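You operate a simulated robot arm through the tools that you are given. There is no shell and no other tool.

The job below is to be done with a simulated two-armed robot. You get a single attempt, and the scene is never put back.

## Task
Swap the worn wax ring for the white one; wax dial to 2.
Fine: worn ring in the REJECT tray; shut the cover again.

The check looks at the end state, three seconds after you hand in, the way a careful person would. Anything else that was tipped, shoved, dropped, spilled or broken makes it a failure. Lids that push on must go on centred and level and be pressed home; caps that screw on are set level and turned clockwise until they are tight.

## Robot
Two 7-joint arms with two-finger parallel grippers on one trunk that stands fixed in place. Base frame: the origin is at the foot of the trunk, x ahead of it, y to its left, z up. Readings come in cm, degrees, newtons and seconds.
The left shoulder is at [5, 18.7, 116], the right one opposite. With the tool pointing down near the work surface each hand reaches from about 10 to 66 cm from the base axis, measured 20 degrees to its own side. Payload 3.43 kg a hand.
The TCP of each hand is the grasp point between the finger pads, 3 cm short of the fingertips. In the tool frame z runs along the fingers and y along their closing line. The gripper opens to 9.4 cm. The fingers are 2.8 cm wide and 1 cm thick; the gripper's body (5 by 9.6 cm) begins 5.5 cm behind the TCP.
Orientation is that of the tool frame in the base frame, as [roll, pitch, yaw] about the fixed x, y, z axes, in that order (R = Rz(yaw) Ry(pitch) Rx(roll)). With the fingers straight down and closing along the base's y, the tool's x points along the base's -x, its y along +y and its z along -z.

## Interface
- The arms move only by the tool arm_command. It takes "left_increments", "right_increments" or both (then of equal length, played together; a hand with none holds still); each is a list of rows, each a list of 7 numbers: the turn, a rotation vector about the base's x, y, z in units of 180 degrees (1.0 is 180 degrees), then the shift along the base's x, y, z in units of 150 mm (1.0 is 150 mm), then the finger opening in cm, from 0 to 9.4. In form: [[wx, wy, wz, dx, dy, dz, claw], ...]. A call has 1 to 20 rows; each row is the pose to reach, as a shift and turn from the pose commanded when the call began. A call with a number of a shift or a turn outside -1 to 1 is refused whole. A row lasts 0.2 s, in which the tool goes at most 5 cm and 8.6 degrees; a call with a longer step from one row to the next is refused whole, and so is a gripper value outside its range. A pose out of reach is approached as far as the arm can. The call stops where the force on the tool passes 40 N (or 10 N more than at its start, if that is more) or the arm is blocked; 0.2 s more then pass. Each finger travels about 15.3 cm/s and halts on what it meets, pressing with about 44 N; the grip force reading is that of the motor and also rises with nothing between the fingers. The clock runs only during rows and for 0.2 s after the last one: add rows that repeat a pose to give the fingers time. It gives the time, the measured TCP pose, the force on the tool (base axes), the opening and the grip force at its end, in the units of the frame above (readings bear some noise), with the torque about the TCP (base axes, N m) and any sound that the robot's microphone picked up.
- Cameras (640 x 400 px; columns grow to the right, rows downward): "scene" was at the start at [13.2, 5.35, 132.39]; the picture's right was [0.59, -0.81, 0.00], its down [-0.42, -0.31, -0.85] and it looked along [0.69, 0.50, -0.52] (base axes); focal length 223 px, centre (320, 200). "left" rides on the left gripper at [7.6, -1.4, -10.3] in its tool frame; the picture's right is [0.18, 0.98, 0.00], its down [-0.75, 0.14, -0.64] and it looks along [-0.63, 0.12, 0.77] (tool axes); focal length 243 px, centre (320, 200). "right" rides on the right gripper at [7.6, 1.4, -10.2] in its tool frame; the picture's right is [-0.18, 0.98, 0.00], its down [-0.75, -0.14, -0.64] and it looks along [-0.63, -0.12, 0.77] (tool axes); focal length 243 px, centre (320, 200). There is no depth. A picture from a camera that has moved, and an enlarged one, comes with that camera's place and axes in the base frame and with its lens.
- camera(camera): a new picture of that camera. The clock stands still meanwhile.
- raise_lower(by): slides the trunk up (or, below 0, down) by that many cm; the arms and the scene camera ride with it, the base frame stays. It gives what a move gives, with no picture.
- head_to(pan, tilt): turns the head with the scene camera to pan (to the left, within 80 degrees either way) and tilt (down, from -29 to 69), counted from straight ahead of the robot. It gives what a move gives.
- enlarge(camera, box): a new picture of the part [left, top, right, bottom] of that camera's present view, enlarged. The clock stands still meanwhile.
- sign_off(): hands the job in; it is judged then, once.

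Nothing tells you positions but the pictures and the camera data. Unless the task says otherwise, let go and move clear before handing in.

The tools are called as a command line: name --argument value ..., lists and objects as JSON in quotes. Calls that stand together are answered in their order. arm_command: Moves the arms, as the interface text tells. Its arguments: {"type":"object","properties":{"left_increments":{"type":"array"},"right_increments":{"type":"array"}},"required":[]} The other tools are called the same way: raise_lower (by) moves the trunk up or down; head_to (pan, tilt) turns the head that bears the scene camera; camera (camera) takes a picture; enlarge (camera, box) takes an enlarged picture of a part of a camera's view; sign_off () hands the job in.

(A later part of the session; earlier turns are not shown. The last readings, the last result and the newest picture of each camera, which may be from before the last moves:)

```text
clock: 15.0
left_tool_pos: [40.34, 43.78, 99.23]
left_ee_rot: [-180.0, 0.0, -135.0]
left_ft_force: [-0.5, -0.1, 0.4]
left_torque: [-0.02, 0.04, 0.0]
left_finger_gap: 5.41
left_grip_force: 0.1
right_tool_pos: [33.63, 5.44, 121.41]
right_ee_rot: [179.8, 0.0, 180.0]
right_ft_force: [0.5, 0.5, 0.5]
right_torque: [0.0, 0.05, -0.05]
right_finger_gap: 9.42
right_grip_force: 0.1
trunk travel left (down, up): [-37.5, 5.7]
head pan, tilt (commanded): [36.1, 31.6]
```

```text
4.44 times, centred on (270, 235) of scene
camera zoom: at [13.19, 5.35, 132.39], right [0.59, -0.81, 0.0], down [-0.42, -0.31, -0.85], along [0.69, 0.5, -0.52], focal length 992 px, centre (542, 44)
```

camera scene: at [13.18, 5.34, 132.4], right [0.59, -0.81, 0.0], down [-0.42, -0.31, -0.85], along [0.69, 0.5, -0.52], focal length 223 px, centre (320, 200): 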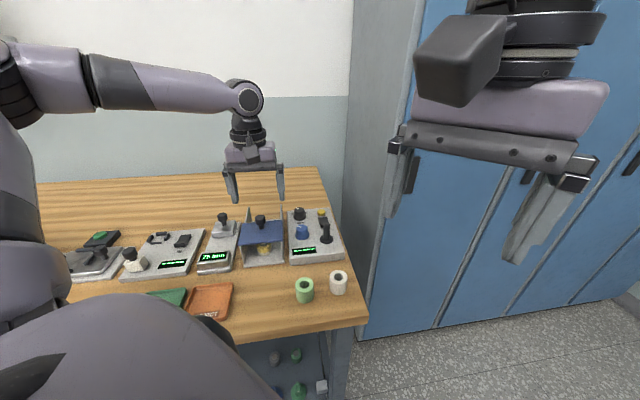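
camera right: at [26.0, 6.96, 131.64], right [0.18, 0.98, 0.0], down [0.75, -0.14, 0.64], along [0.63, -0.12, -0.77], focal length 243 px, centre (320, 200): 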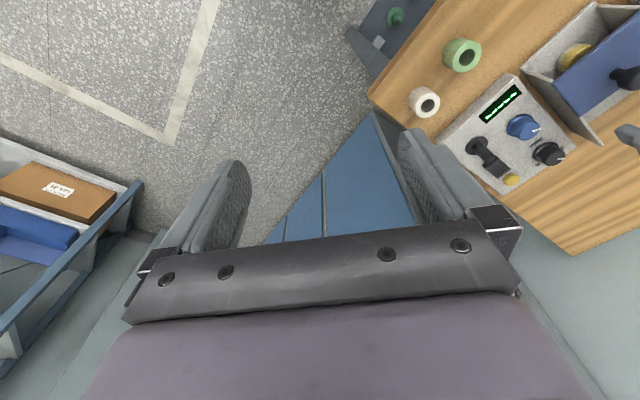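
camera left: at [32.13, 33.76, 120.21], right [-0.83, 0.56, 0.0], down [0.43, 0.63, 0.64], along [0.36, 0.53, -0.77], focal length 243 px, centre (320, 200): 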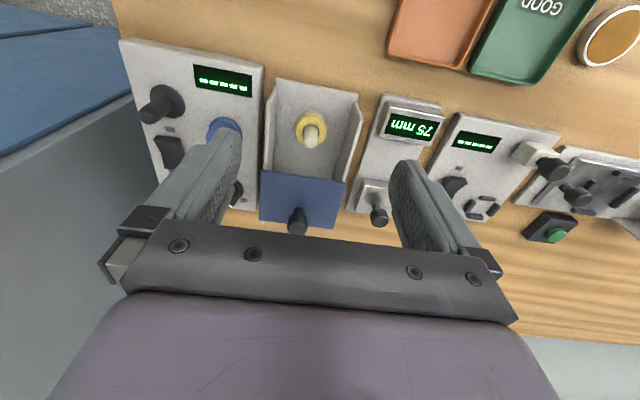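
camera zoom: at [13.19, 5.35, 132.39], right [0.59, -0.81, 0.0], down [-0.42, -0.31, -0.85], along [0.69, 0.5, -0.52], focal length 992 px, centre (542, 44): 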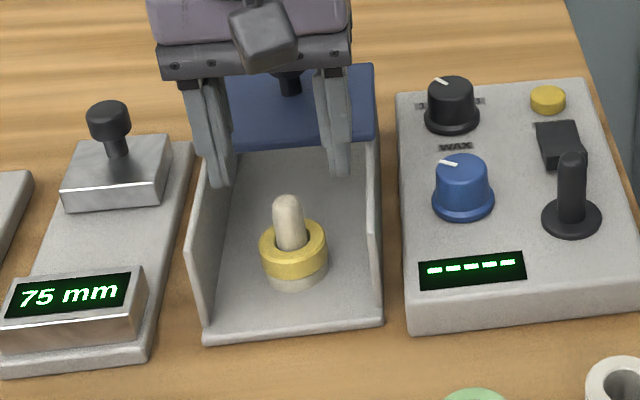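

Peg is within ~2 mm of the tool axis. I'll nudge 2 mm toward the left and descend around the ring.

arm_command --left_increments '[[0, 0, 0, -0.01, 0.01, -0.1, 5.4], [0, 0, 0, -0.01, 0.01, -0.2, 5.4], [0, 0, 0, -0.01, 0.01, -0.3, 5.4], [0, 0, 0, -0.01, 0.01, -0.4, 5.4], [0, 0, 0, -0.01, 0.01, -0.4, 5.4]]'

enlarge --camera "left" --box '[230, 50, 410, 230]'

enlarge --camera "scene" --box '[240, 190, 300, 270]'

```text
clock: 16.2
left_tool_pos: [40.41, 44.05, 93.17]
left_ee_rot: [179.9, -0.1, -135.0]
left_ft_force: [0.4, 0.6, 0.6]
left_torque: [0.01, 0.01, -0.03]
left_finger_gap: 5.38
left_grip_force: 0.1
right_tool_pos: [33.65, 5.57, 121.41]
right_ee_rot: [179.9, 0.0, -180.0]
right_ft_force: [0.7, 0.1, -0.3]
right_torque: [-0.01, 0.01, -0.01]
right_finger_gap: 9.38
right_grip_force: 0.1
trunk travel left (down, up): [-37.5, 5.7]
head pan, tilt (commanded): [36.1, 31.6]
```

```text
2.22 times, centred on (320, 140) of left
camera zoom: at [36.12, 37.7, 103.54], right [-0.83, 0.56, 0.0], down [0.43, 0.63, 0.64], along [0.36, 0.53, -0.77], focal length 539 px, centre (320, 333)
```

zoom: 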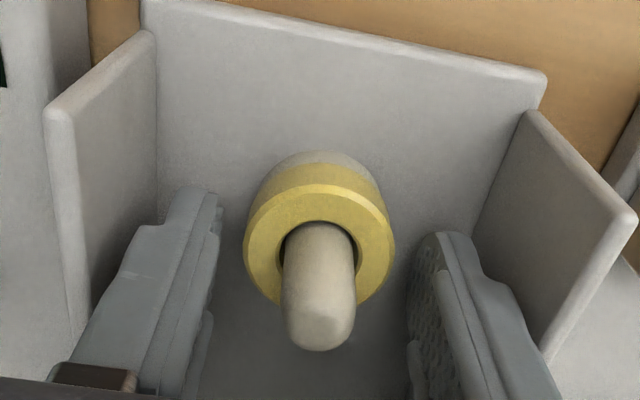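

```text
5.00 times, centred on (270, 230) of scene
camera zoom: at [13.19, 5.35, 132.4], right [0.59, -0.81, 0.0], down [-0.42, -0.31, -0.85], along [0.69, 0.5, -0.52], focal length 1116 px, centre (570, 50)
```

zoom: 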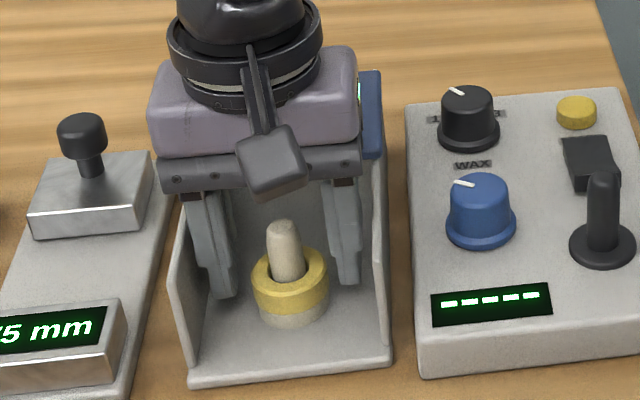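

enlarge --camera "left" --box '[285, 90, 355, 175]'

enlarge --camera "scene" --box '[255, 225, 285, 260]'

```text
4.71 times, centred on (320, 132) of left
camera zoom: at [36.12, 37.7, 103.54], right [-0.83, 0.56, 0.0], down [0.43, 0.63, 0.64], along [0.36, 0.53, -0.77], focal length 1142 px, centre (320, 518)
```

zoom: 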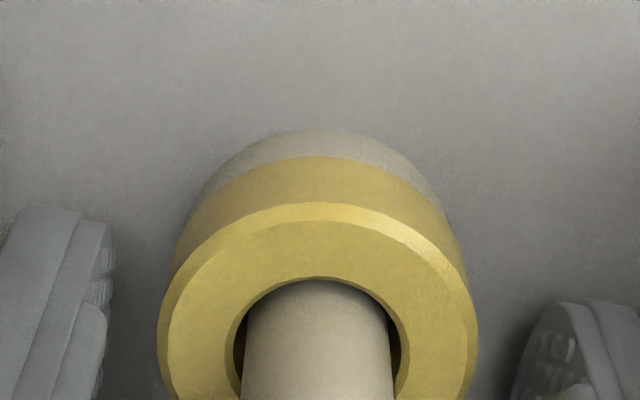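

```text
11.43 times, centred on (270, 242) of scene
camera zoom: at [13.19, 5.35, 132.4], right [0.59, -0.81, 0.0], down [-0.42, -0.31, -0.85], along [0.69, 0.5, -0.52], focal length 2550 px, centre (891, -286)
```

zoom: 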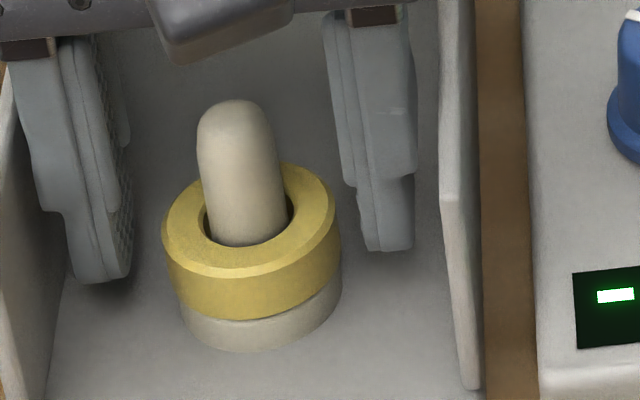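

Fingertips straddle the ring at z≈90.2. Lowering another ~5 mm and closing on the worn ring.

arm_command --left_increments '[[0, 0, 0, -0.003, 0.003, -0.036, 5.4], [0, 0, 0, -0.003, 0.003, -0.036, 5.4], [0, 0, 0, -0.003, 0.003, -0.036, 4.6], [0, 0, 0, -0.003, 0.003, -0.036, 3.8], [0, 0, 0, -0.003, 0.003, -0.036, 3.5], [0, 0, 0, -0.003, 0.003, -0.036, 3.5]]'

enlarge --camera "scene" --box '[250, 220, 290, 265]'

enlarge --camera "left" --box '[260, 80, 380, 230]'

```text
clock: 17.6
left_tool_pos: [40.36, 44.04, 92.67]
left_ee_rot: [-179.9, 0.0, -135.0]
left_ft_force: [6.7, -8.0, -3.0]
left_torque: [-0.11, -0.15, 0.02]
left_finger_gap: 3.82
left_grip_force: 43.8
right_tool_pos: [33.81, 5.5, 121.32]
right_ee_rot: [180.0, 0.0, -180.0]
right_ft_force: [-0.8, 0.4, 0.1]
right_torque: [0.0, -0.02, 0.0]
right_finger_gap: 9.4
right_grip_force: 0.0
trunk travel left (down, up): [-37.5, 5.7]
head pan, tilt (commanded): [36.1, 31.6]
```

```text
8.89 times, centred on (270, 242) of scene
camera zoom: at [13.28, 5.31, 132.38], right [0.59, -0.81, 0.0], down [-0.42, -0.31, -0.85], along [0.69, 0.5, -0.52], focal length 1983 px, centre (764, -178)
```

zoom: 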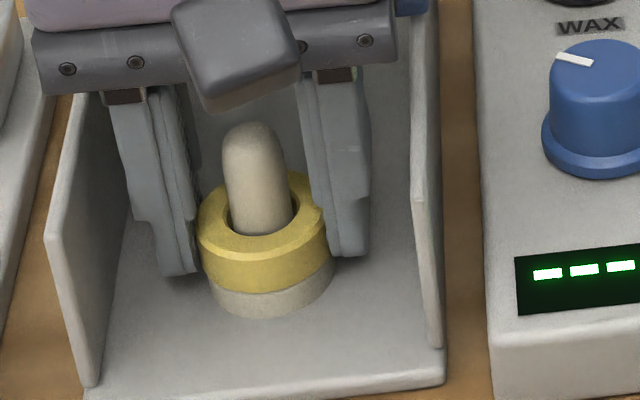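

```text
2.67 times, centred on (320, 155) of left
camera zoom: at [36.13, 37.65, 103.0], right [-0.83, 0.56, 0.0], down [0.43, 0.63, 0.64], along [0.36, 0.53, -0.77], focal length 647 px, centre (320, 320)
```

zoom: 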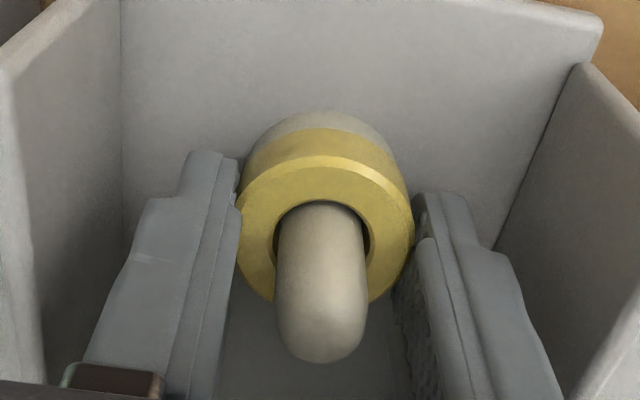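

Ring gripped (3.8 cm). Lifting straight up off the peg.

arm_command --left_increments '[[0, 0, 0, 0.002, -0.002, 0.06, 3.5], [0, 0, 0, 0.002, -0.002, 0.12, 3.5], [0, 0, 0, 0.002, -0.002, 0.2, 3.5], [0, 0, 0, 0.002, -0.002, 0.3, 3.5], [0, 0, 0, 0.002, -0.002, 0.4, 3.5], [0, 0, 0, 0.002, -0.002, 0.5, 3.5], [0, 0, 0, 0.002, -0.002, 0.6, 3.5], [0, 0, 0, 0.002, -0.002, 0.6, 3.5]]'

camera --camera "left"

enlarge --camera "scene" --box '[230, 170, 310, 270]'

```text
clock: 19.4
left_tool_pos: [40.48, 44.04, 101.76]
left_ee_rot: [180.0, 0.0, -134.9]
left_ft_force: [-1.1, -0.8, -0.1]
left_torque: [-0.06, 0.03, -0.01]
left_finger_gap: 3.51
left_grip_force: 0.1
right_tool_pos: [33.69, 5.7, 121.49]
right_ee_rot: [180.0, 0.0, 179.9]
right_ft_force: [-1.0, 0.0, 0.0]
right_torque: [-0.01, -0.01, 0.01]
right_finger_gap: 9.42
right_grip_force: 0.0
trunk travel left (down, up): [-37.5, 5.7]
head pan, tilt (commanded): [36.1, 31.6]
```

```text
taken
camera left: at [36.13, 37.73, 112.03], right [-0.83, 0.56, 0.0], down [0.43, 0.63, 0.64], along [0.36, 0.53, -0.77], focal length 243 px, centre (320, 200)
```

left: 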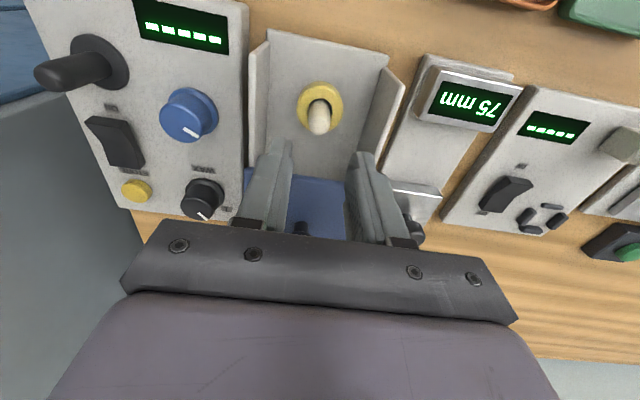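

```text
4.00 times, centred on (270, 220) of scene
camera zoom: at [13.2, 5.36, 132.39], right [0.59, -0.81, 0.0], down [-0.42, -0.31, -0.85], along [0.69, 0.5, -0.52], focal length 892 px, centre (520, 120)
```

zoom: 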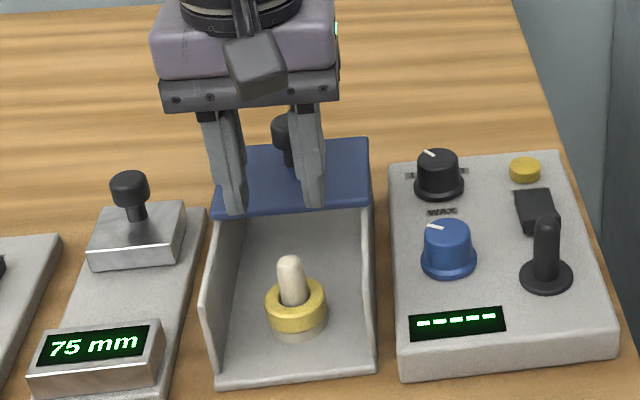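

The ring slipped out of the fingers and is still on the peg. Let me look closely at how it sits now.

enlarge --camera "left" --box '[280, 60, 360, 150]'

enlarge --camera "scene" --box '[250, 220, 290, 265]'

enlarge --camera "right" --box '[520, 0, 640, 110]'

```text
4.44 times, centred on (320, 105) of left
camera zoom: at [36.13, 37.73, 112.03], right [-0.83, 0.56, 0.0], down [0.43, 0.63, 0.64], along [0.36, 0.53, -0.77], focal length 1078 px, centre (320, 622)
```

zoom: 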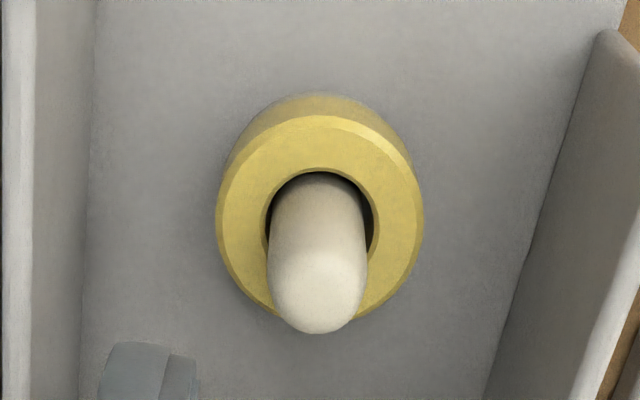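

```text
8.89 times, centred on (270, 242) of scene
camera zoom: at [13.2, 5.36, 132.39], right [0.59, -0.81, 0.0], down [-0.42, -0.31, -0.85], along [0.69, 0.5, -0.52], focal length 1983 px, centre (764, -178)
```

zoom: 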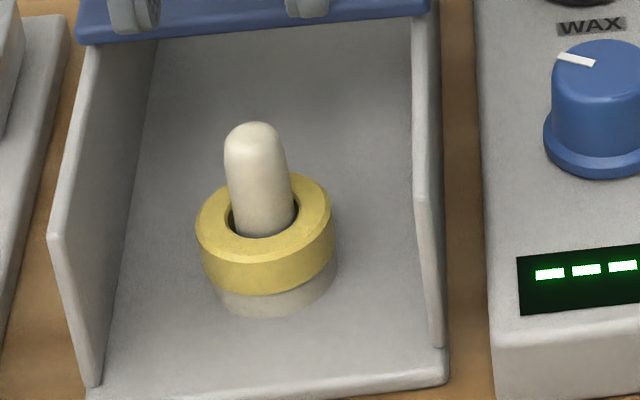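

```text
3.64 times, centred on (580, 55) of right
camera zoom: at [26.02, 6.99, 131.63], right [0.18, 0.98, 0.0], down [0.75, -0.14, 0.64], along [0.63, -0.12, -0.77], focal length 882 px, centre (-626, 727)
```

zoom: 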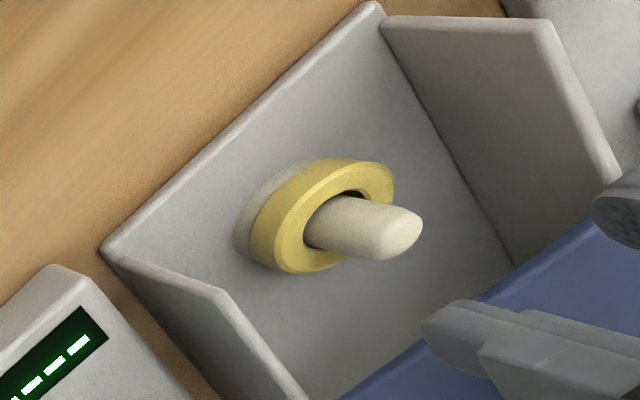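

The ring stayed seated, and geometry shows the grip was centred – so I'll grip slightly lower and lift slowly in small steps, reading the force.

arm_command --left_increments '[[0, 0, 0, 0.003, -0.003, -0.15, 5.4], [0, 0, 0, 0.003, -0.003, -0.3, 5.4], [0, 0, 0, 0.003, -0.003, -0.45, 5.4], [0, 0, 0, 0.003, -0.003, -0.55, 5.4], [0, 0, 0, 0.003, -0.003, -0.61, 5.4], [0, 0, 0, 0.003, -0.003, -0.64, 5.4], [0, 0, 0, 0.003, -0.003, -0.64, 5.4]]'

enlarge --camera "scene" --box '[250, 220, 290, 265]'

enlarge --camera "left" --box '[260, 80, 380, 230]'

```text
clock: 21.0
left_tool_pos: [40.4, 44.07, 92.01]
left_ee_rot: [-180.0, 0.1, -135.0]
left_ft_force: [0.1, -0.3, 0.3]
left_torque: [0.02, 0.01, 0.01]
left_finger_gap: 5.43
left_grip_force: 0.0
right_tool_pos: [33.54, 5.72, 121.47]
right_ee_rot: [179.8, 0.0, -180.0]
right_ft_force: [0.3, -0.6, 0.4]
right_torque: [0.0, -0.03, 0.0]
right_finger_gap: 9.39
right_grip_force: 0.0
trunk travel left (down, up): [-37.5, 5.7]
head pan, tilt (commanded): [36.1, 31.6]
```

```text
8.89 times, centred on (270, 242) of scene
camera zoom: at [13.2, 5.35, 132.39], right [0.59, -0.81, 0.0], down [-0.42, -0.31, -0.85], along [0.69, 0.5, -0.52], focal length 1983 px, centre (764, -178)
```

zoom: 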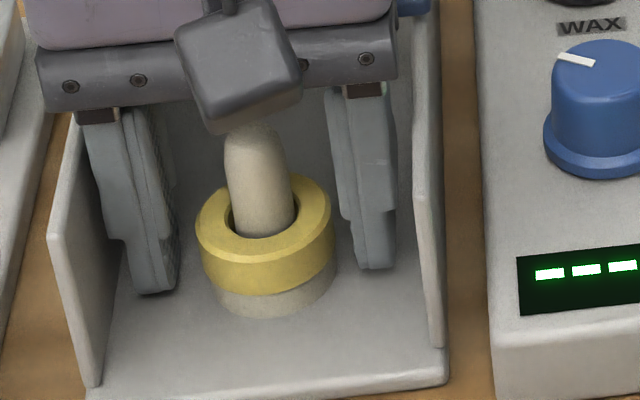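

```text
2.67 times, centred on (320, 155) of left
camera zoom: at [36.1, 37.76, 102.33], right [-0.83, 0.56, 0.0], down [0.43, 0.63, 0.64], along [0.36, 0.53, -0.77], focal length 647 px, centre (320, 320)
```

zoom: 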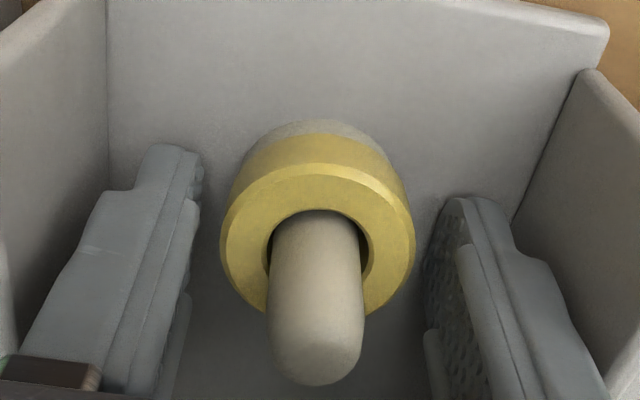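

arm_command --left_increments '[[0, 0, 0, 0, 0, 0, 4.8], [0, 0, 0, 0, 0, 0, 4.2], [0, 0, 0, 0, 0, 0, 3.6], [0, 0, 0, 0, 0, 0, 3.0], [0, 0, 0, 0, 0, 0, 3.0], [0, 0, 0, 0, 0, 0, 3.0]]'

enlarge --camera "scene" --box '[250, 220, 290, 265]'

enlarge --camera "left" --box '[260, 80, 380, 230]'

```text
clock: 22.4
left_tool_pos: [40.41, 44.05, 92.06]
left_ee_rot: [-179.9, 0.0, -135.0]
left_ft_force: [7.0, -9.5, -4.3]
left_torque: [-0.14, -0.29, 0.0]
left_finger_gap: 3.8
left_grip_force: 44.4
right_tool_pos: [33.66, 5.49, 121.41]
right_ee_rot: [180.0, 0.0, 180.0]
right_ft_force: [0.1, 0.5, 0.3]
right_torque: [0.04, 0.0, 0.01]
right_finger_gap: 9.39
right_grip_force: 0.1
trunk travel left (down, up): [-37.5, 5.7]
head pan, tilt (commanded): [36.1, 31.6]
```

```text
8.89 times, centred on (270, 242) of scene
camera zoom: at [13.29, 5.29, 132.38], right [0.59, -0.81, 0.0], down [-0.42, -0.31, -0.85], along [0.69, 0.5, -0.52], focal length 1983 px, centre (764, -178)
```

zoom: 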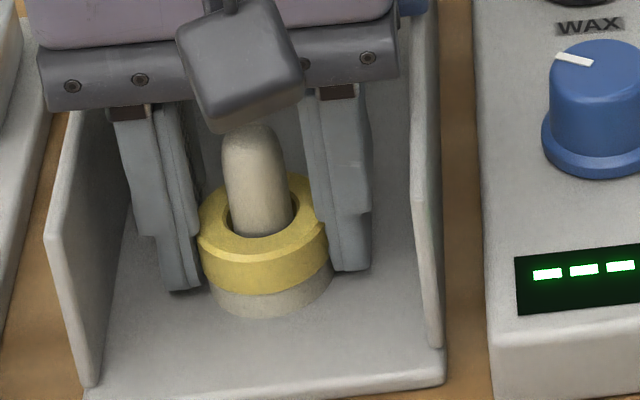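

```text
2.67 times, centred on (320, 155) of left
camera zoom: at [36.18, 37.68, 102.36], right [-0.83, 0.56, 0.0], down [0.43, 0.63, 0.64], along [0.36, 0.53, -0.77], focal length 647 px, centre (320, 320)
```

zoom: 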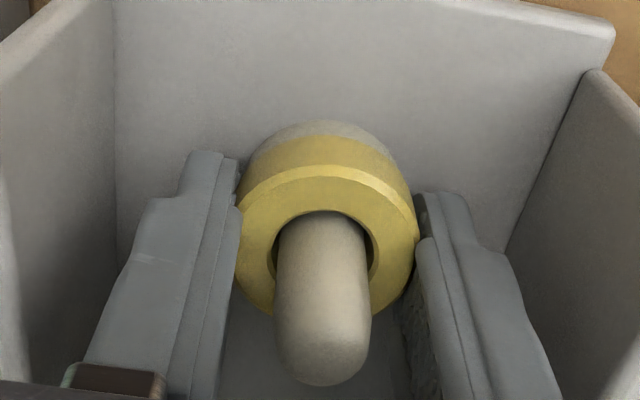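

arm_command --left_increments '[[0, 0, 0, 0, 0, 0.013, 3.0], [0, 0, 0, 0, 0, 0.02, 3.0], [0, 0, 0, 0, 0, 0.02, 3.0]]'

enlarge --camera "scene" --box '[250, 220, 290, 265]'

```text
clock: 23.2
left_tool_pos: [40.49, 44.0, 92.16]
left_ee_rot: [179.9, -0.2, -135.0]
left_ft_force: [8.3, -11.9, -16.3]
left_torque: [-0.27, -0.21, -0.01]
left_finger_gap: 3.8
left_grip_force: 43.5
right_tool_pos: [33.83, 5.62, 121.37]
right_ee_rot: [179.8, -0.1, 179.9]
right_ft_force: [-0.5, -0.6, 0.5]
right_torque: [0.01, -0.02, 0.02]
right_finger_gap: 9.4
right_grip_force: 0.0
trunk travel left (down, up): [-37.5, 5.7]
head pan, tilt (commanded): [36.1, 31.6]
```

```text
8.89 times, centred on (270, 242) of scene
camera zoom: at [13.39, 5.36, 132.36], right [0.59, -0.81, 0.0], down [-0.43, -0.31, -0.85], along [0.69, 0.5, -0.53], focal length 1983 px, centre (764, -178)
```

zoom: 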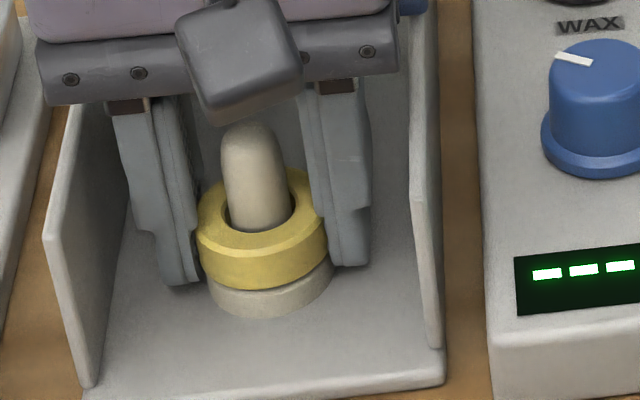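

The ring is starting to rise with some drag (16 N). Continuing slowly.

arm_command --left_increments '[[0, 0, 0, 0, 0, 0.01, 3.0], [0, 0, 0, 0, 0, 0.02, 3.0], [0, 0, 0, 0, 0, 0.02, 3.0]]'

enlarge --camera "scene" --box '[250, 220, 290, 265]'

enlarge --camera "left" --box '[260, 80, 380, 230]'

```text
clock: 24.0
left_tool_pos: [40.53, 44.05, 92.6]
left_ee_rot: [179.9, 0.0, -135.0]
left_ft_force: [9.1, -6.7, -15.1]
left_torque: [-0.1, -0.26, 0.08]
left_finger_gap: 3.8
left_grip_force: 43.9
right_tool_pos: [33.9, 5.65, 121.3]
right_ee_rot: [180.0, -0.1, -180.0]
right_ft_force: [-0.8, -0.1, -1.0]
right_torque: [-0.02, 0.02, -0.01]
right_finger_gap: 9.38
right_grip_force: 0.1
trunk travel left (down, up): [-37.5, 5.7]
head pan, tilt (commanded): [36.1, 31.6]
```

```text
8.89 times, centred on (270, 242) of scene
camera zoom: at [13.39, 5.4, 132.37], right [0.59, -0.81, 0.0], down [-0.43, -0.31, -0.85], along [0.69, 0.5, -0.53], focal length 1983 px, centre (764, -178)
```

zoom: 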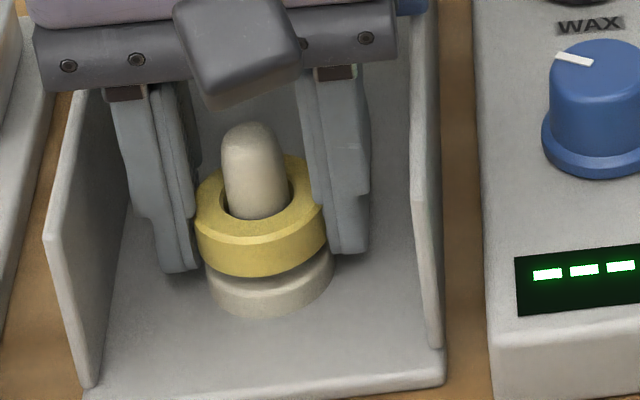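

```text
2.67 times, centred on (320, 155) of left
camera zoom: at [36.28, 37.75, 102.95], right [-0.83, 0.56, 0.0], down [0.43, 0.63, 0.64], along [0.36, 0.53, -0.77], focal length 647 px, centre (320, 320)
```

zoom: 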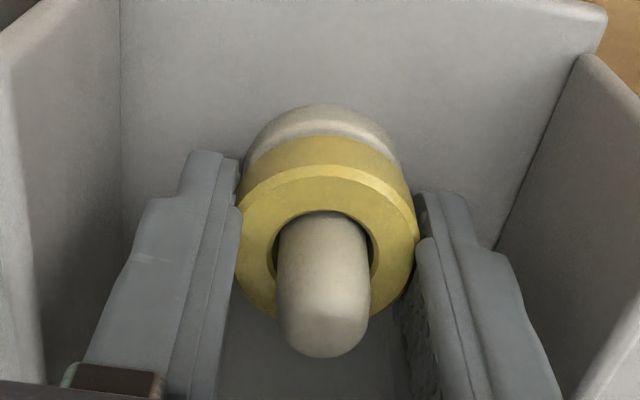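

It's coming up. I'll ease off the sideways load and keep raising slowly.

arm_command --left_increments '[[0, 0, 0, 0.004, -0.004, 0.01, 3.0], [0, 0, 0, 0.007, -0.007, 0.025, 3.0], [0, 0, 0, 0.007, -0.007, 0.04, 3.0], [0, 0, 0, 0.007, -0.007, 0.055, 3.0], [0, 0, 0, 0.007, -0.007, 0.055, 3.0]]'

enlarge --camera "scene" --box '[250, 220, 290, 265]'

```text
clock: 25.2
left_tool_pos: [40.68, 43.89, 93.5]
left_ee_rot: [-180.0, 0.0, -135.0]
left_ft_force: [-0.3, 0.6, 0.2]
left_torque: [0.02, 0.02, -0.02]
left_finger_gap: 3.7
left_grip_force: 44.2
right_tool_pos: [33.63, 5.62, 121.44]
right_ee_rot: [179.9, 0.0, 180.0]
right_ft_force: [-0.6, -1.1, -0.6]
right_torque: [-0.01, 0.0, 0.0]
right_finger_gap: 9.41
right_grip_force: 0.0
trunk travel left (down, up): [-37.5, 5.7]
head pan, tilt (commanded): [36.1, 31.6]
```

```text
8.89 times, centred on (270, 242) of scene
camera zoom: at [13.2, 5.37, 132.39], right [0.59, -0.81, 0.0], down [-0.42, -0.31, -0.85], along [0.69, 0.5, -0.52], focal length 1983 px, centre (764, -178)
```

zoom: 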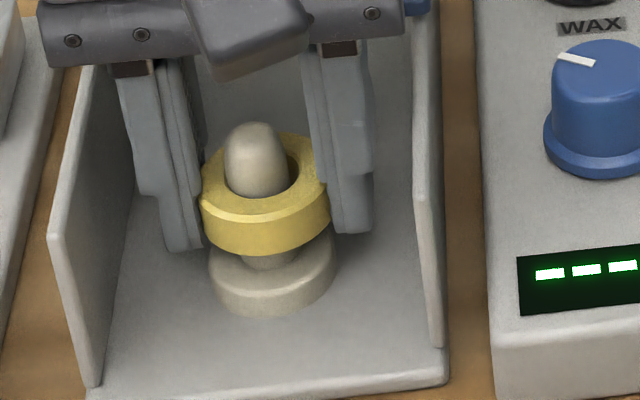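

Drag is gone – the earlier resistance was the fingers rubbing the fixed collar. The ring is now held and free; lifting it clear.

arm_command --left_increments '[[0, 0, 0, 0, 0, 0.03, 3.0], [0, 0, 0, 0, 0, 0.08, 3.0], [0, 0, 0, 0, 0, 0.15, 3.0], [0, 0, 0, 0, 0, 0.23, 3.0], [0, 0, 0, 0, 0, 0.32, 3.0], [0, 0, 0, 0, 0, 0.42, 3.0], [0, 0, 0, 0, 0, 0.52, 3.0], [0, 0, 0, 0, 0, 0.6, 3.0], [0, 0, 0, 0, 0, 0.6, 3.0]]'

camera --camera "left"

enlarge --camera "scene" --box '[230, 170, 310, 270]'

```text
clock: 27.2
left_tool_pos: [40.43, 43.91, 102.52]
left_ee_rot: [180.0, 0.1, -135.0]
left_ft_force: [0.2, -0.8, 0.4]
left_torque: [0.0, 0.0, 0.0]
left_finger_gap: 3.71
left_grip_force: 44.1
right_tool_pos: [33.75, 5.57, 121.37]
right_ee_rot: [179.9, 0.0, 179.9]
right_ft_force: [0.9, -0.5, -0.5]
right_torque: [-0.03, 0.03, 0.0]
right_finger_gap: 9.42
right_grip_force: 0.1
trunk travel left (down, up): [-37.5, 5.7]
head pan, tilt (commanded): [36.1, 31.6]
```

```text
taken
camera left: at [36.27, 37.58, 112.9], right [-0.83, 0.56, 0.0], down [0.43, 0.63, 0.64], along [0.36, 0.53, -0.77], focal length 243 px, centre (320, 200)
```

left: 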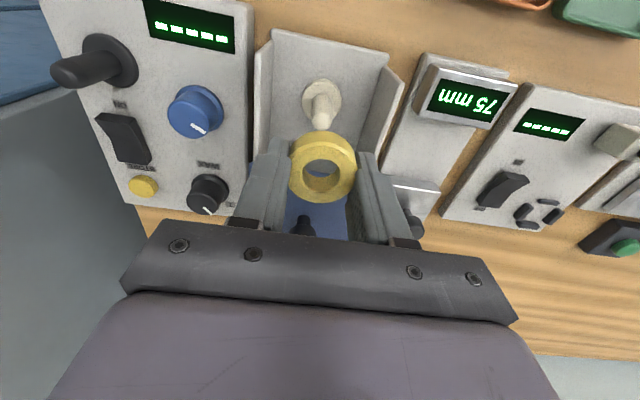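

```text
4.00 times, centred on (270, 220) of scene
camera zoom: at [13.2, 5.36, 132.39], right [0.59, -0.81, 0.0], down [-0.42, -0.31, -0.85], along [0.69, 0.5, -0.52], focal length 892 px, centre (520, 120)
```

zoom: 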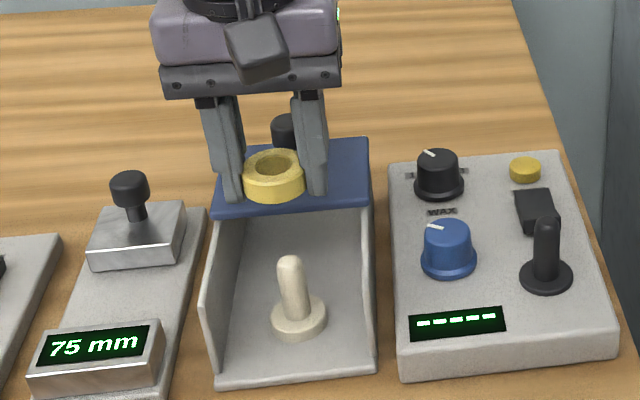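

Worn ring is in hand; the peg is bare. Quick close look at the peg for later placement.

enlarge --camera "left" --box '[260, 50, 380, 210]'

enlarge --camera "scene" --box '[250, 220, 290, 265]'

```text
2.50 times, centred on (320, 130) of left
camera zoom: at [36.27, 37.58, 112.9], right [-0.83, 0.56, 0.0], down [0.43, 0.63, 0.64], along [0.36, 0.53, -0.77], focal length 606 px, centre (320, 375)
```

zoom: 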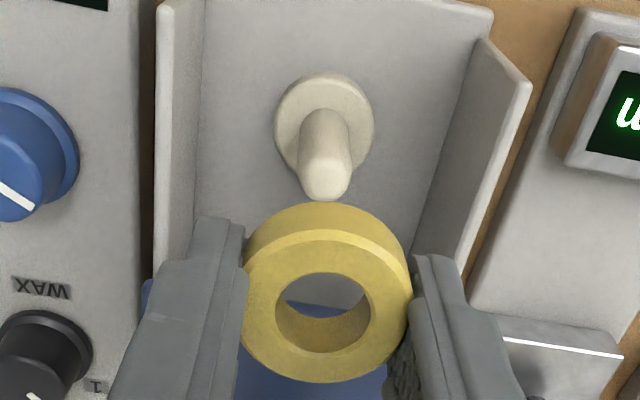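

```text
8.89 times, centred on (270, 242) of scene
camera zoom: at [13.2, 5.36, 132.39], right [0.59, -0.81, 0.0], down [-0.42, -0.31, -0.85], along [0.69, 0.5, -0.52], focal length 1983 px, centre (764, -178)
```

zoom: 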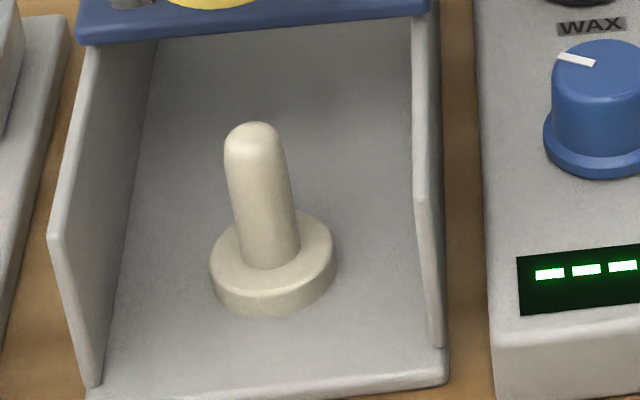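

Measured from the held ring and collar, the peg axis is at d≈59.4, l≈2.45 (≈[40.27, 43.73]). Now I carry the worn ring over to the REJECT tray, keeping it high.

arm_command --left_increments '[[0, 0, 0, 0, 0, 0.1, 3.0], [0, 0, 0, -0.15, -0.02, 0.2, 3.0], [0, 0, 0, -0.35, -0.045, 0.2, 3.0], [0, 0, 0, -0.55, -0.07, 0.2, 3.0], [0, 0, 0, -0.75, -0.095, 0.2, 3.0], [0, 0, 0, -0.95, -0.12, 0.2, 3.0], [0, 0, 0, -0.95, -0.12, 0.2, 3.0]]'

camera --camera "left"

camera --camera "scene"

```text
clock: 28.8
left_tool_pos: [26.32, 42.16, 105.61]
left_ee_rot: [179.9, 0.0, -135.0]
left_ft_force: [-0.1, 0.2, 0.6]
left_torque: [0.01, 0.02, 0.02]
left_finger_gap: 3.72
left_grip_force: 44.5
right_tool_pos: [33.71, 5.61, 121.36]
right_ee_rot: [179.9, 0.1, -180.0]
right_ft_force: [0.0, 0.1, 0.5]
right_torque: [-0.01, 0.0, 0.0]
right_finger_gap: 9.43
right_grip_force: 0.0
trunk travel left (down, up): [-37.5, 5.7]
head pan, tilt (commanded): [36.1, 31.6]
```

```text
taken
camera left: at [22.0, 35.82, 115.87], right [-0.83, 0.56, 0.0], down [0.43, 0.63, 0.64], along [0.36, 0.53, -0.77], focal length 243 px, centre (320, 200)
```

left: 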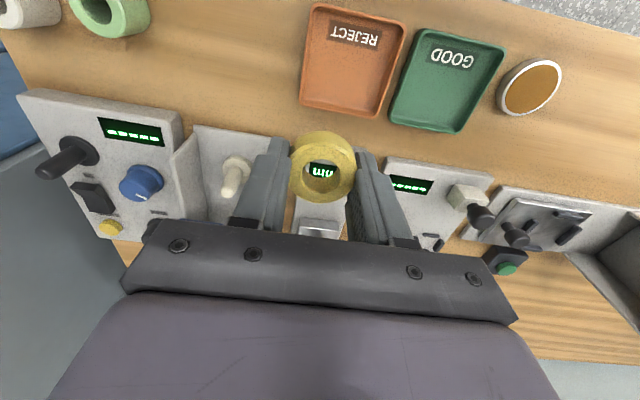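

```text
taken
camera scene: at [13.2, 5.35, 132.39], right [0.59, -0.81, 0.0], down [-0.42, -0.31, -0.85], along [0.69, 0.5, -0.52], focal length 223 px, centre (320, 200)
```

scene: 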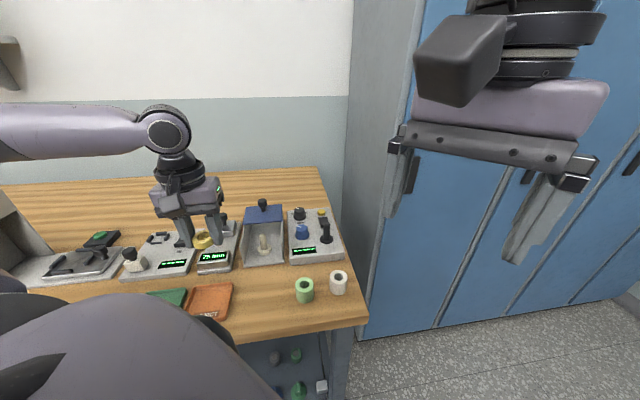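

Tray spans d 41–50, l 9–18.5, so its centre is near [22.5, 42.0]. I'll go over it and descend partway to verify.

arm_command --left_increments '[[0, 0, 0, -0.12, 0.0, -0.05, 3.0], [0, 0, 0, -0.241, 0.003, -0.15, 3.0], [0, 0, 0, -0.241, 0.003, -0.35, 3.0], [0, 0, 0, -0.241, 0.003, -0.55, 3.0], [0, 0, 0, -0.241, 0.003, -0.68, 3.0], [0, 0, 0, -0.241, 0.003, -0.68, 3.0]]'

camera --camera "left"

enlarge --camera "scene" --box '[130, 200, 270, 340]'

```text
clock: 30.2
left_tool_pos: [22.79, 42.03, 95.33]
left_ee_rot: [-180.0, 0.1, -135.0]
left_ft_force: [-0.6, 0.3, 0.0]
left_torque: [0.05, -0.01, 0.02]
left_finger_gap: 3.73
left_grip_force: 43.9
right_tool_pos: [33.65, 5.51, 121.48]
right_ee_rot: [179.9, 0.0, -180.0]
right_ft_force: [0.0, -0.1, -1.3]
right_torque: [0.0, -0.02, -0.01]
right_finger_gap: 9.4
right_grip_force: 0.1
trunk travel left (down, up): [-37.5, 5.7]
head pan, tilt (commanded): [36.1, 31.6]
```

```text
taken
camera left: at [18.38, 35.74, 105.64], right [-0.83, 0.56, 0.0], down [0.43, 0.63, 0.64], along [0.36, 0.53, -0.77], focal length 243 px, centre (320, 200)
```

left: 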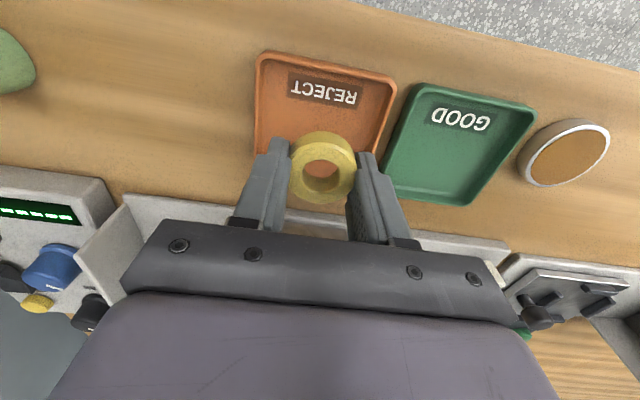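

```text
2.86 times, centred on (200, 270) of scene
camera zoom: at [13.19, 5.35, 132.4], right [0.59, -0.81, 0.0], down [-0.42, -0.31, -0.85], along [0.69, 0.5, -0.52], focal length 637 px, centre (663, 0)
```

zoom: 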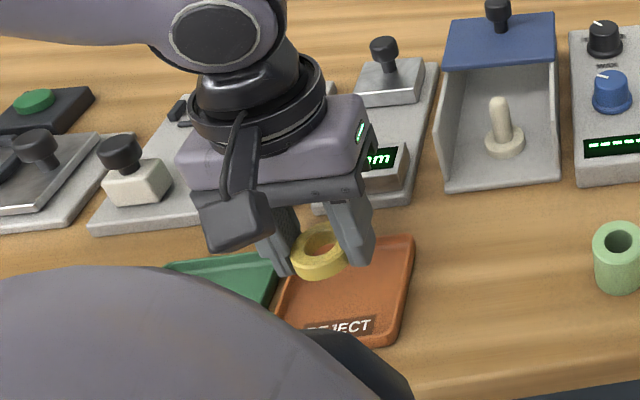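

Ring is over the tray interior. Lowering to just above the tray floor.

arm_command --left_increments '[[0, 0, 0, 0, 0, -0.07, 3.0], [0, 0, 0, 0, 0, -0.14, 3.0], [0, 0, 0, 0, 0, -0.19, 3.0], [0, 0, 0, 0, 0, -0.21, 3.0], [0, 0, 0, 0, 0, -0.21, 3.0]]'

enlarge --camera "scene" --box '[170, 240, 250, 330]'

enlarge --camera "left" --box '[230, 40, 420, 240]'

```text
clock: 31.4
left_tool_pos: [22.65, 42.23, 92.16]
left_ee_rot: [179.9, -0.1, -134.9]
left_ft_force: [-0.4, -0.1, -0.1]
left_torque: [-0.01, 0.02, -0.07]
left_finger_gap: 3.71
left_grip_force: 43.9
right_tool_pos: [33.6, 5.67, 121.38]
right_ee_rot: [179.9, 0.0, 180.0]
right_ft_force: [1.5, -0.1, -0.7]
right_torque: [0.0, 0.02, 0.01]
right_finger_gap: 9.39
right_grip_force: 0.0
trunk travel left (down, up): [-37.5, 5.7]
head pan, tilt (commanded): [36.1, 31.6]
```

```text
4.44 times, centred on (210, 285) of scene
camera zoom: at [13.2, 5.35, 132.39], right [0.59, -0.81, 0.0], down [-0.42, -0.31, -0.85], along [0.69, 0.5, -0.52], focal length 992 px, centre (809, -178)
```

zoom: 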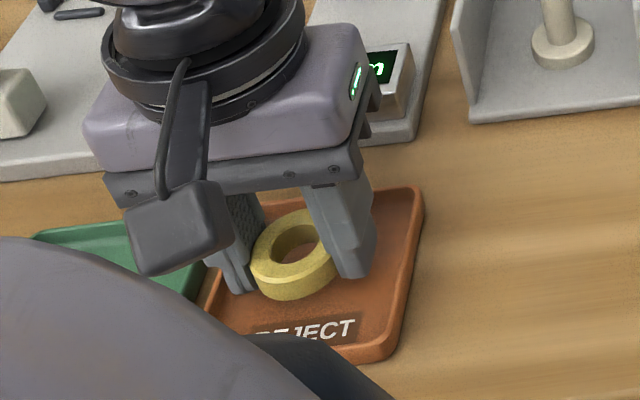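

```text
2.00 times, centred on (325, 140) of left
camera zoom: at [18.4, 35.82, 102.47], right [-0.83, 0.56, 0.0], down [0.43, 0.63, 0.64], along [0.36, 0.53, -0.77], focal length 485 px, centre (310, 320)
```

zoom: 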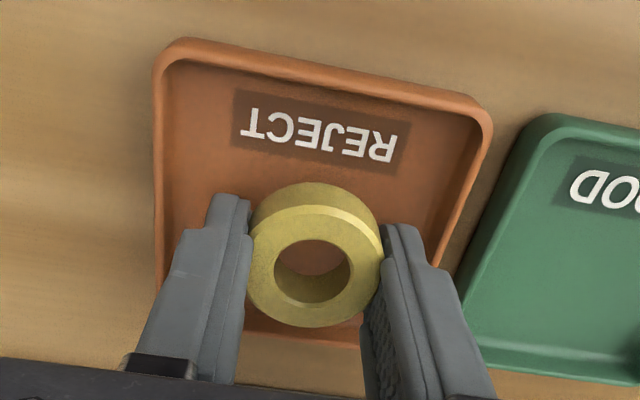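

arm_command --left_increments '[[0, 0, 0, 0, 0, -0.012, 3.0], [0, 0, 0, 0, 0, -0.022, 3.0], [0, 0, 0, 0, 0, -0.022, 3.0]]'

```text
clock: 32.2
left_tool_pos: [22.6, 42.11, 91.68]
left_ee_rot: [-180.0, 0.1, -135.0]
left_ft_force: [-0.4, 0.2, 0.8]
left_torque: [0.0, -0.01, -0.01]
left_finger_gap: 3.71
left_grip_force: 44.3
right_tool_pos: [33.71, 5.7, 121.36]
right_ee_rot: [179.9, -0.1, 180.0]
right_ft_force: [0.5, -0.5, 0.4]
right_torque: [-0.01, 0.02, 0.03]
right_finger_gap: 9.39
right_grip_force: 0.1
trunk travel left (down, up): [-37.5, 5.7]
head pan, tilt (commanded): [36.1, 31.6]
```

arm_command --left_increments '[[0, 0, 0, 0, 0, -0.01, 3.0], [0, 0, 0, 0, 0, -0.018, 3.0], [0, 0, 0, 0, 0, -0.018, 3.0]]'

enlarge --camera "scene" --box '[170, 240, 250, 330]'

```text
clock: 33.0
left_tool_pos: [22.62, 42.16, 91.62]
left_ee_rot: [-179.9, 0.0, -135.0]
left_ft_force: [-0.4, 0.1, 0.2]
left_torque: [0.01, -0.02, -0.03]
left_finger_gap: 3.71
left_grip_force: 43.5
right_tool_pos: [33.61, 5.64, 121.42]
right_ee_rot: [179.9, 0.0, 180.0]
right_ft_force: [-0.7, -0.3, 0.6]
right_torque: [0.0, -0.01, -0.02]
right_finger_gap: 9.41
right_grip_force: 0.1
trunk travel left (down, up): [-37.5, 5.7]
head pan, tilt (commanded): [36.1, 31.6]
```

```text
4.44 times, centred on (210, 285) of scene
camera zoom: at [13.2, 5.35, 132.39], right [0.59, -0.81, 0.0], down [-0.42, -0.31, -0.85], along [0.69, 0.5, -0.52], focal length 992 px, centre (809, -178)
```

zoom: 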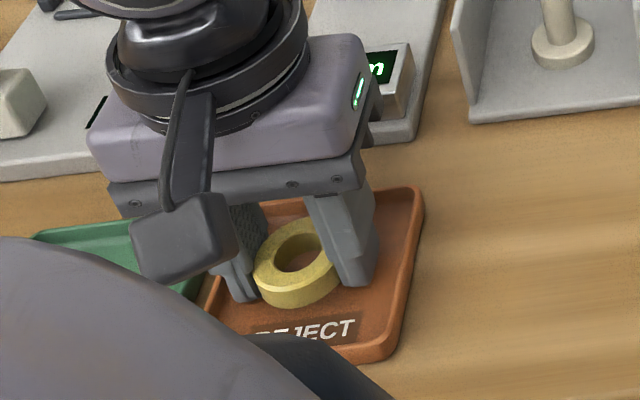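

arm_command --left_increments '[[0, 0, 0, 0, 0, -0.01, 3.0], [0, 0, 0, 0, 0, -0.02, 3.0], [0, 0, 0, 0, 0, -0.02, 3.0]]'

```text
clock: 33.8
left_tool_pos: [22.64, 42.16, 91.34]
left_ee_rot: [179.9, 0.2, -135.0]
left_ft_force: [-4.4, 3.5, 15.8]
left_torque: [-0.3, 0.03, -0.07]
left_finger_gap: 3.69
left_grip_force: 44.0
right_tool_pos: [33.56, 5.53, 121.43]
right_ee_rot: [179.9, 0.1, 180.0]
right_ft_force: [0.4, 0.4, 0.4]
right_torque: [0.01, -0.05, 0.01]
right_finger_gap: 9.42
right_grip_force: 0.1
trunk travel left (down, up): [-37.5, 5.7]
head pan, tilt (commanded): [36.1, 31.6]
```

Contact: tray floor is at z≈88.35. Raising 2 mm and opening gently.

arm_command --left_increments '[[0, 0, 0, 0, 0, 0.015, 3.0], [0, 0, 0, 0, 0, 0.015, 3.0], [0, 0, 0, 0, 0, 0.015, 3.8], [0, 0, 0, 0, 0, 0.015, 4.2], [0, 0, 0, 0, 0, 0.015, 4.8], [0, 0, 0, 0, 0, 0.015, 4.8]]'

enlarge --camera "left" --box '[230, 40, 420, 240]'

enlarge --camera "scene" --box '[170, 240, 250, 330]'

```text
clock: 35.2
left_tool_pos: [22.65, 42.05, 91.49]
left_ee_rot: [180.0, 0.0, -135.1]
left_ft_force: [-0.6, 0.2, 0.4]
left_torque: [0.0, -0.02, 0.0]
left_finger_gap: 4.81
left_grip_force: 0.0
right_tool_pos: [33.68, 5.57, 121.41]
right_ee_rot: [179.9, 0.0, 180.0]
right_ft_force: [0.3, 0.1, 0.1]
right_torque: [-0.01, -0.01, -0.01]
right_finger_gap: 9.4
right_grip_force: 0.0
trunk travel left (down, up): [-37.5, 5.7]
head pan, tilt (commanded): [36.1, 31.6]
```

```text
2.00 times, centred on (325, 140) of left
camera zoom: at [18.4, 35.79, 101.87], right [-0.83, 0.56, 0.0], down [0.43, 0.63, 0.64], along [0.36, 0.53, -0.77], focal length 485 px, centre (310, 320)
```

zoom: 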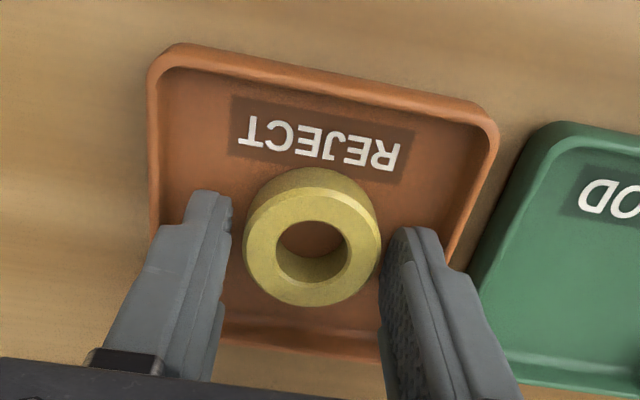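

```text
4.44 times, centred on (210, 285) of scene
camera zoom: at [13.2, 5.35, 132.39], right [0.59, -0.81, 0.0], down [-0.42, -0.31, -0.85], along [0.69, 0.5, -0.52], focal length 992 px, centre (809, -178)
```

zoom: 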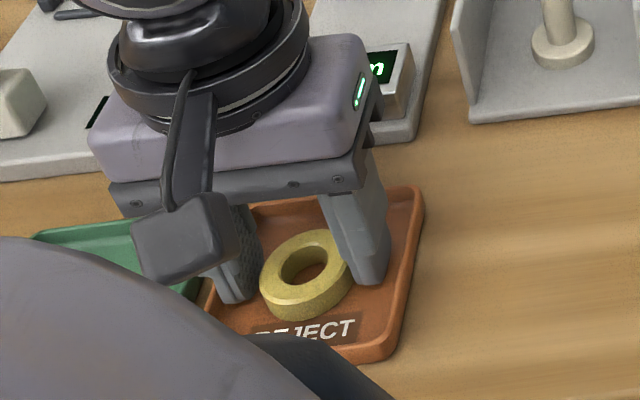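

Worn ring lies flat in the REJECT tray. I'll lift the left hand out and move the right arm aside to give clearance for fetching the white ring.

arm_command --left_increments '[[0, 0, 0, 0, 0, 0.06, 4.8], [0, 0, 0, 0, 0, 0.18, 5.0], [0, 0, 0, 0, 0, 0.34, 5.4], [0, 0, 0, 0, 0, 0.55, 5.4], [0, 0, 0, 0, 0, 0.75, 5.4], [0, 0, 0, 0, 0, 0.95, 5.4], [0, 0, 0, 0, 0, 0.95, 5.4]]' --right_increments '[[0, 0, 0, 0, -0.1, 0, 9.4], [0, 0, 0, 0, -0.28, 0, 9.4], [0, 0, 0, 0, -0.46, 0, 9.4], [0, 0, 0, 0, -0.64, 0, 9.4], [0, 0, 0, 0, -0.82, 0, 9.4], [0, 0, 0, 0, -1.0, 0, 9.4], [0, 0, 0, 0, -1.0, 0, 9.4]]'

camera --camera "left"

camera --camera "scene"

```text
clock: 36.8
left_tool_pos: [22.78, 42.26, 105.98]
left_ee_rot: [-179.9, 0.1, -135.0]
left_ft_force: [0.3, 1.1, -0.6]
left_torque: [-0.01, 0.01, -0.01]
left_finger_gap: 5.4
left_grip_force: 0.0
right_tool_pos: [33.54, -9.52, 121.33]
right_ee_rot: [179.9, 0.0, -180.0]
right_ft_force: [-0.3, -0.3, -0.5]
right_torque: [0.0, 0.02, -0.01]
right_finger_gap: 9.4
right_grip_force: 0.0
trunk travel left (down, up): [-37.5, 5.7]
head pan, tilt (commanded): [36.1, 31.6]
```

```text
taken
camera left: at [18.44, 35.93, 116.36], right [-0.83, 0.56, 0.0], down [0.43, 0.63, 0.64], along [0.36, 0.53, -0.77], focal length 243 px, centre (320, 200)
```

left: 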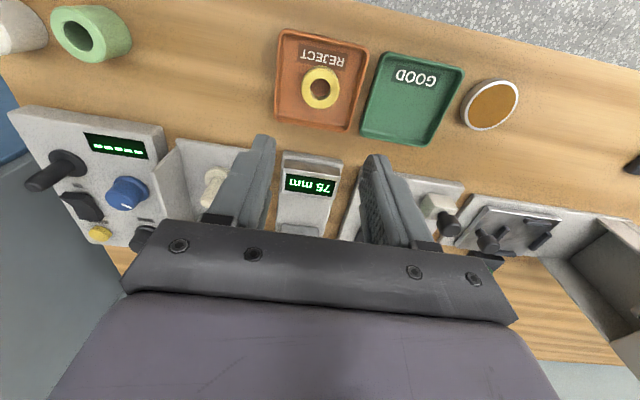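

```text
taken
camera scene: at [13.2, 5.38, 132.39], right [0.59, -0.81, 0.0], down [-0.42, -0.31, -0.85], along [0.69, 0.5, -0.52], focal length 223 px, centre (320, 200)
```

scene: 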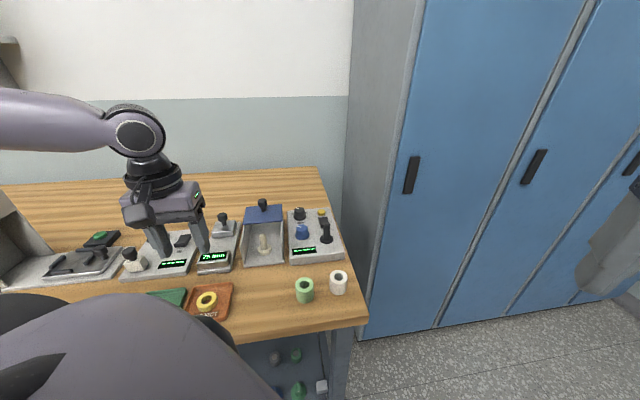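

Now traveling along the table's front strip toward the white ring.

arm_command --left_increments '[[0, 0, 0, 0.1, -0.1, 0, 5.6], [0, 0, 0, 0.26, -0.27, 0, 6], [0, 0, 0, 0.42, -0.43, 0, 6], [0, 0, 0, 0.58, -0.6, 0, 6], [0, 0, 0, 0.74, -0.76, 0, 6], [0, 0, 0, 0.9, -0.92, 0, 6], [0, 0, 0, 0.9, -0.92, 0, 6]]'

camera --camera "left"

```text
clock: 38.4
left_tool_pos: [36.29, 28.29, 105.84]
left_ee_rot: [180.0, 0.0, -134.9]
left_ft_force: [-0.8, 1.0, 0.2]
left_torque: [0.01, -0.01, 0.03]
left_finger_gap: 6.0
left_grip_force: 0.1
right_tool_pos: [33.58, -9.58, 121.4]
right_ee_rot: [179.9, 0.1, 179.9]
right_ft_force: [-0.2, 0.4, -0.9]
right_torque: [-0.03, 0.01, 0.02]
right_finger_gap: 9.43
right_grip_force: 0.0
trunk travel left (down, up): [-37.5, 5.7]
head pan, tilt (commanded): [36.1, 31.6]
```

```text
taken
camera left: at [31.95, 21.84, 116.15], right [-0.83, 0.56, 0.0], down [0.43, 0.63, 0.64], along [0.36, 0.53, -0.77], focal length 243 px, centre (320, 200)
```

left: 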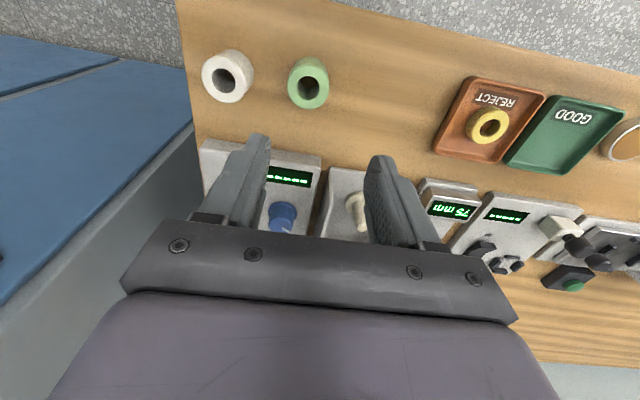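

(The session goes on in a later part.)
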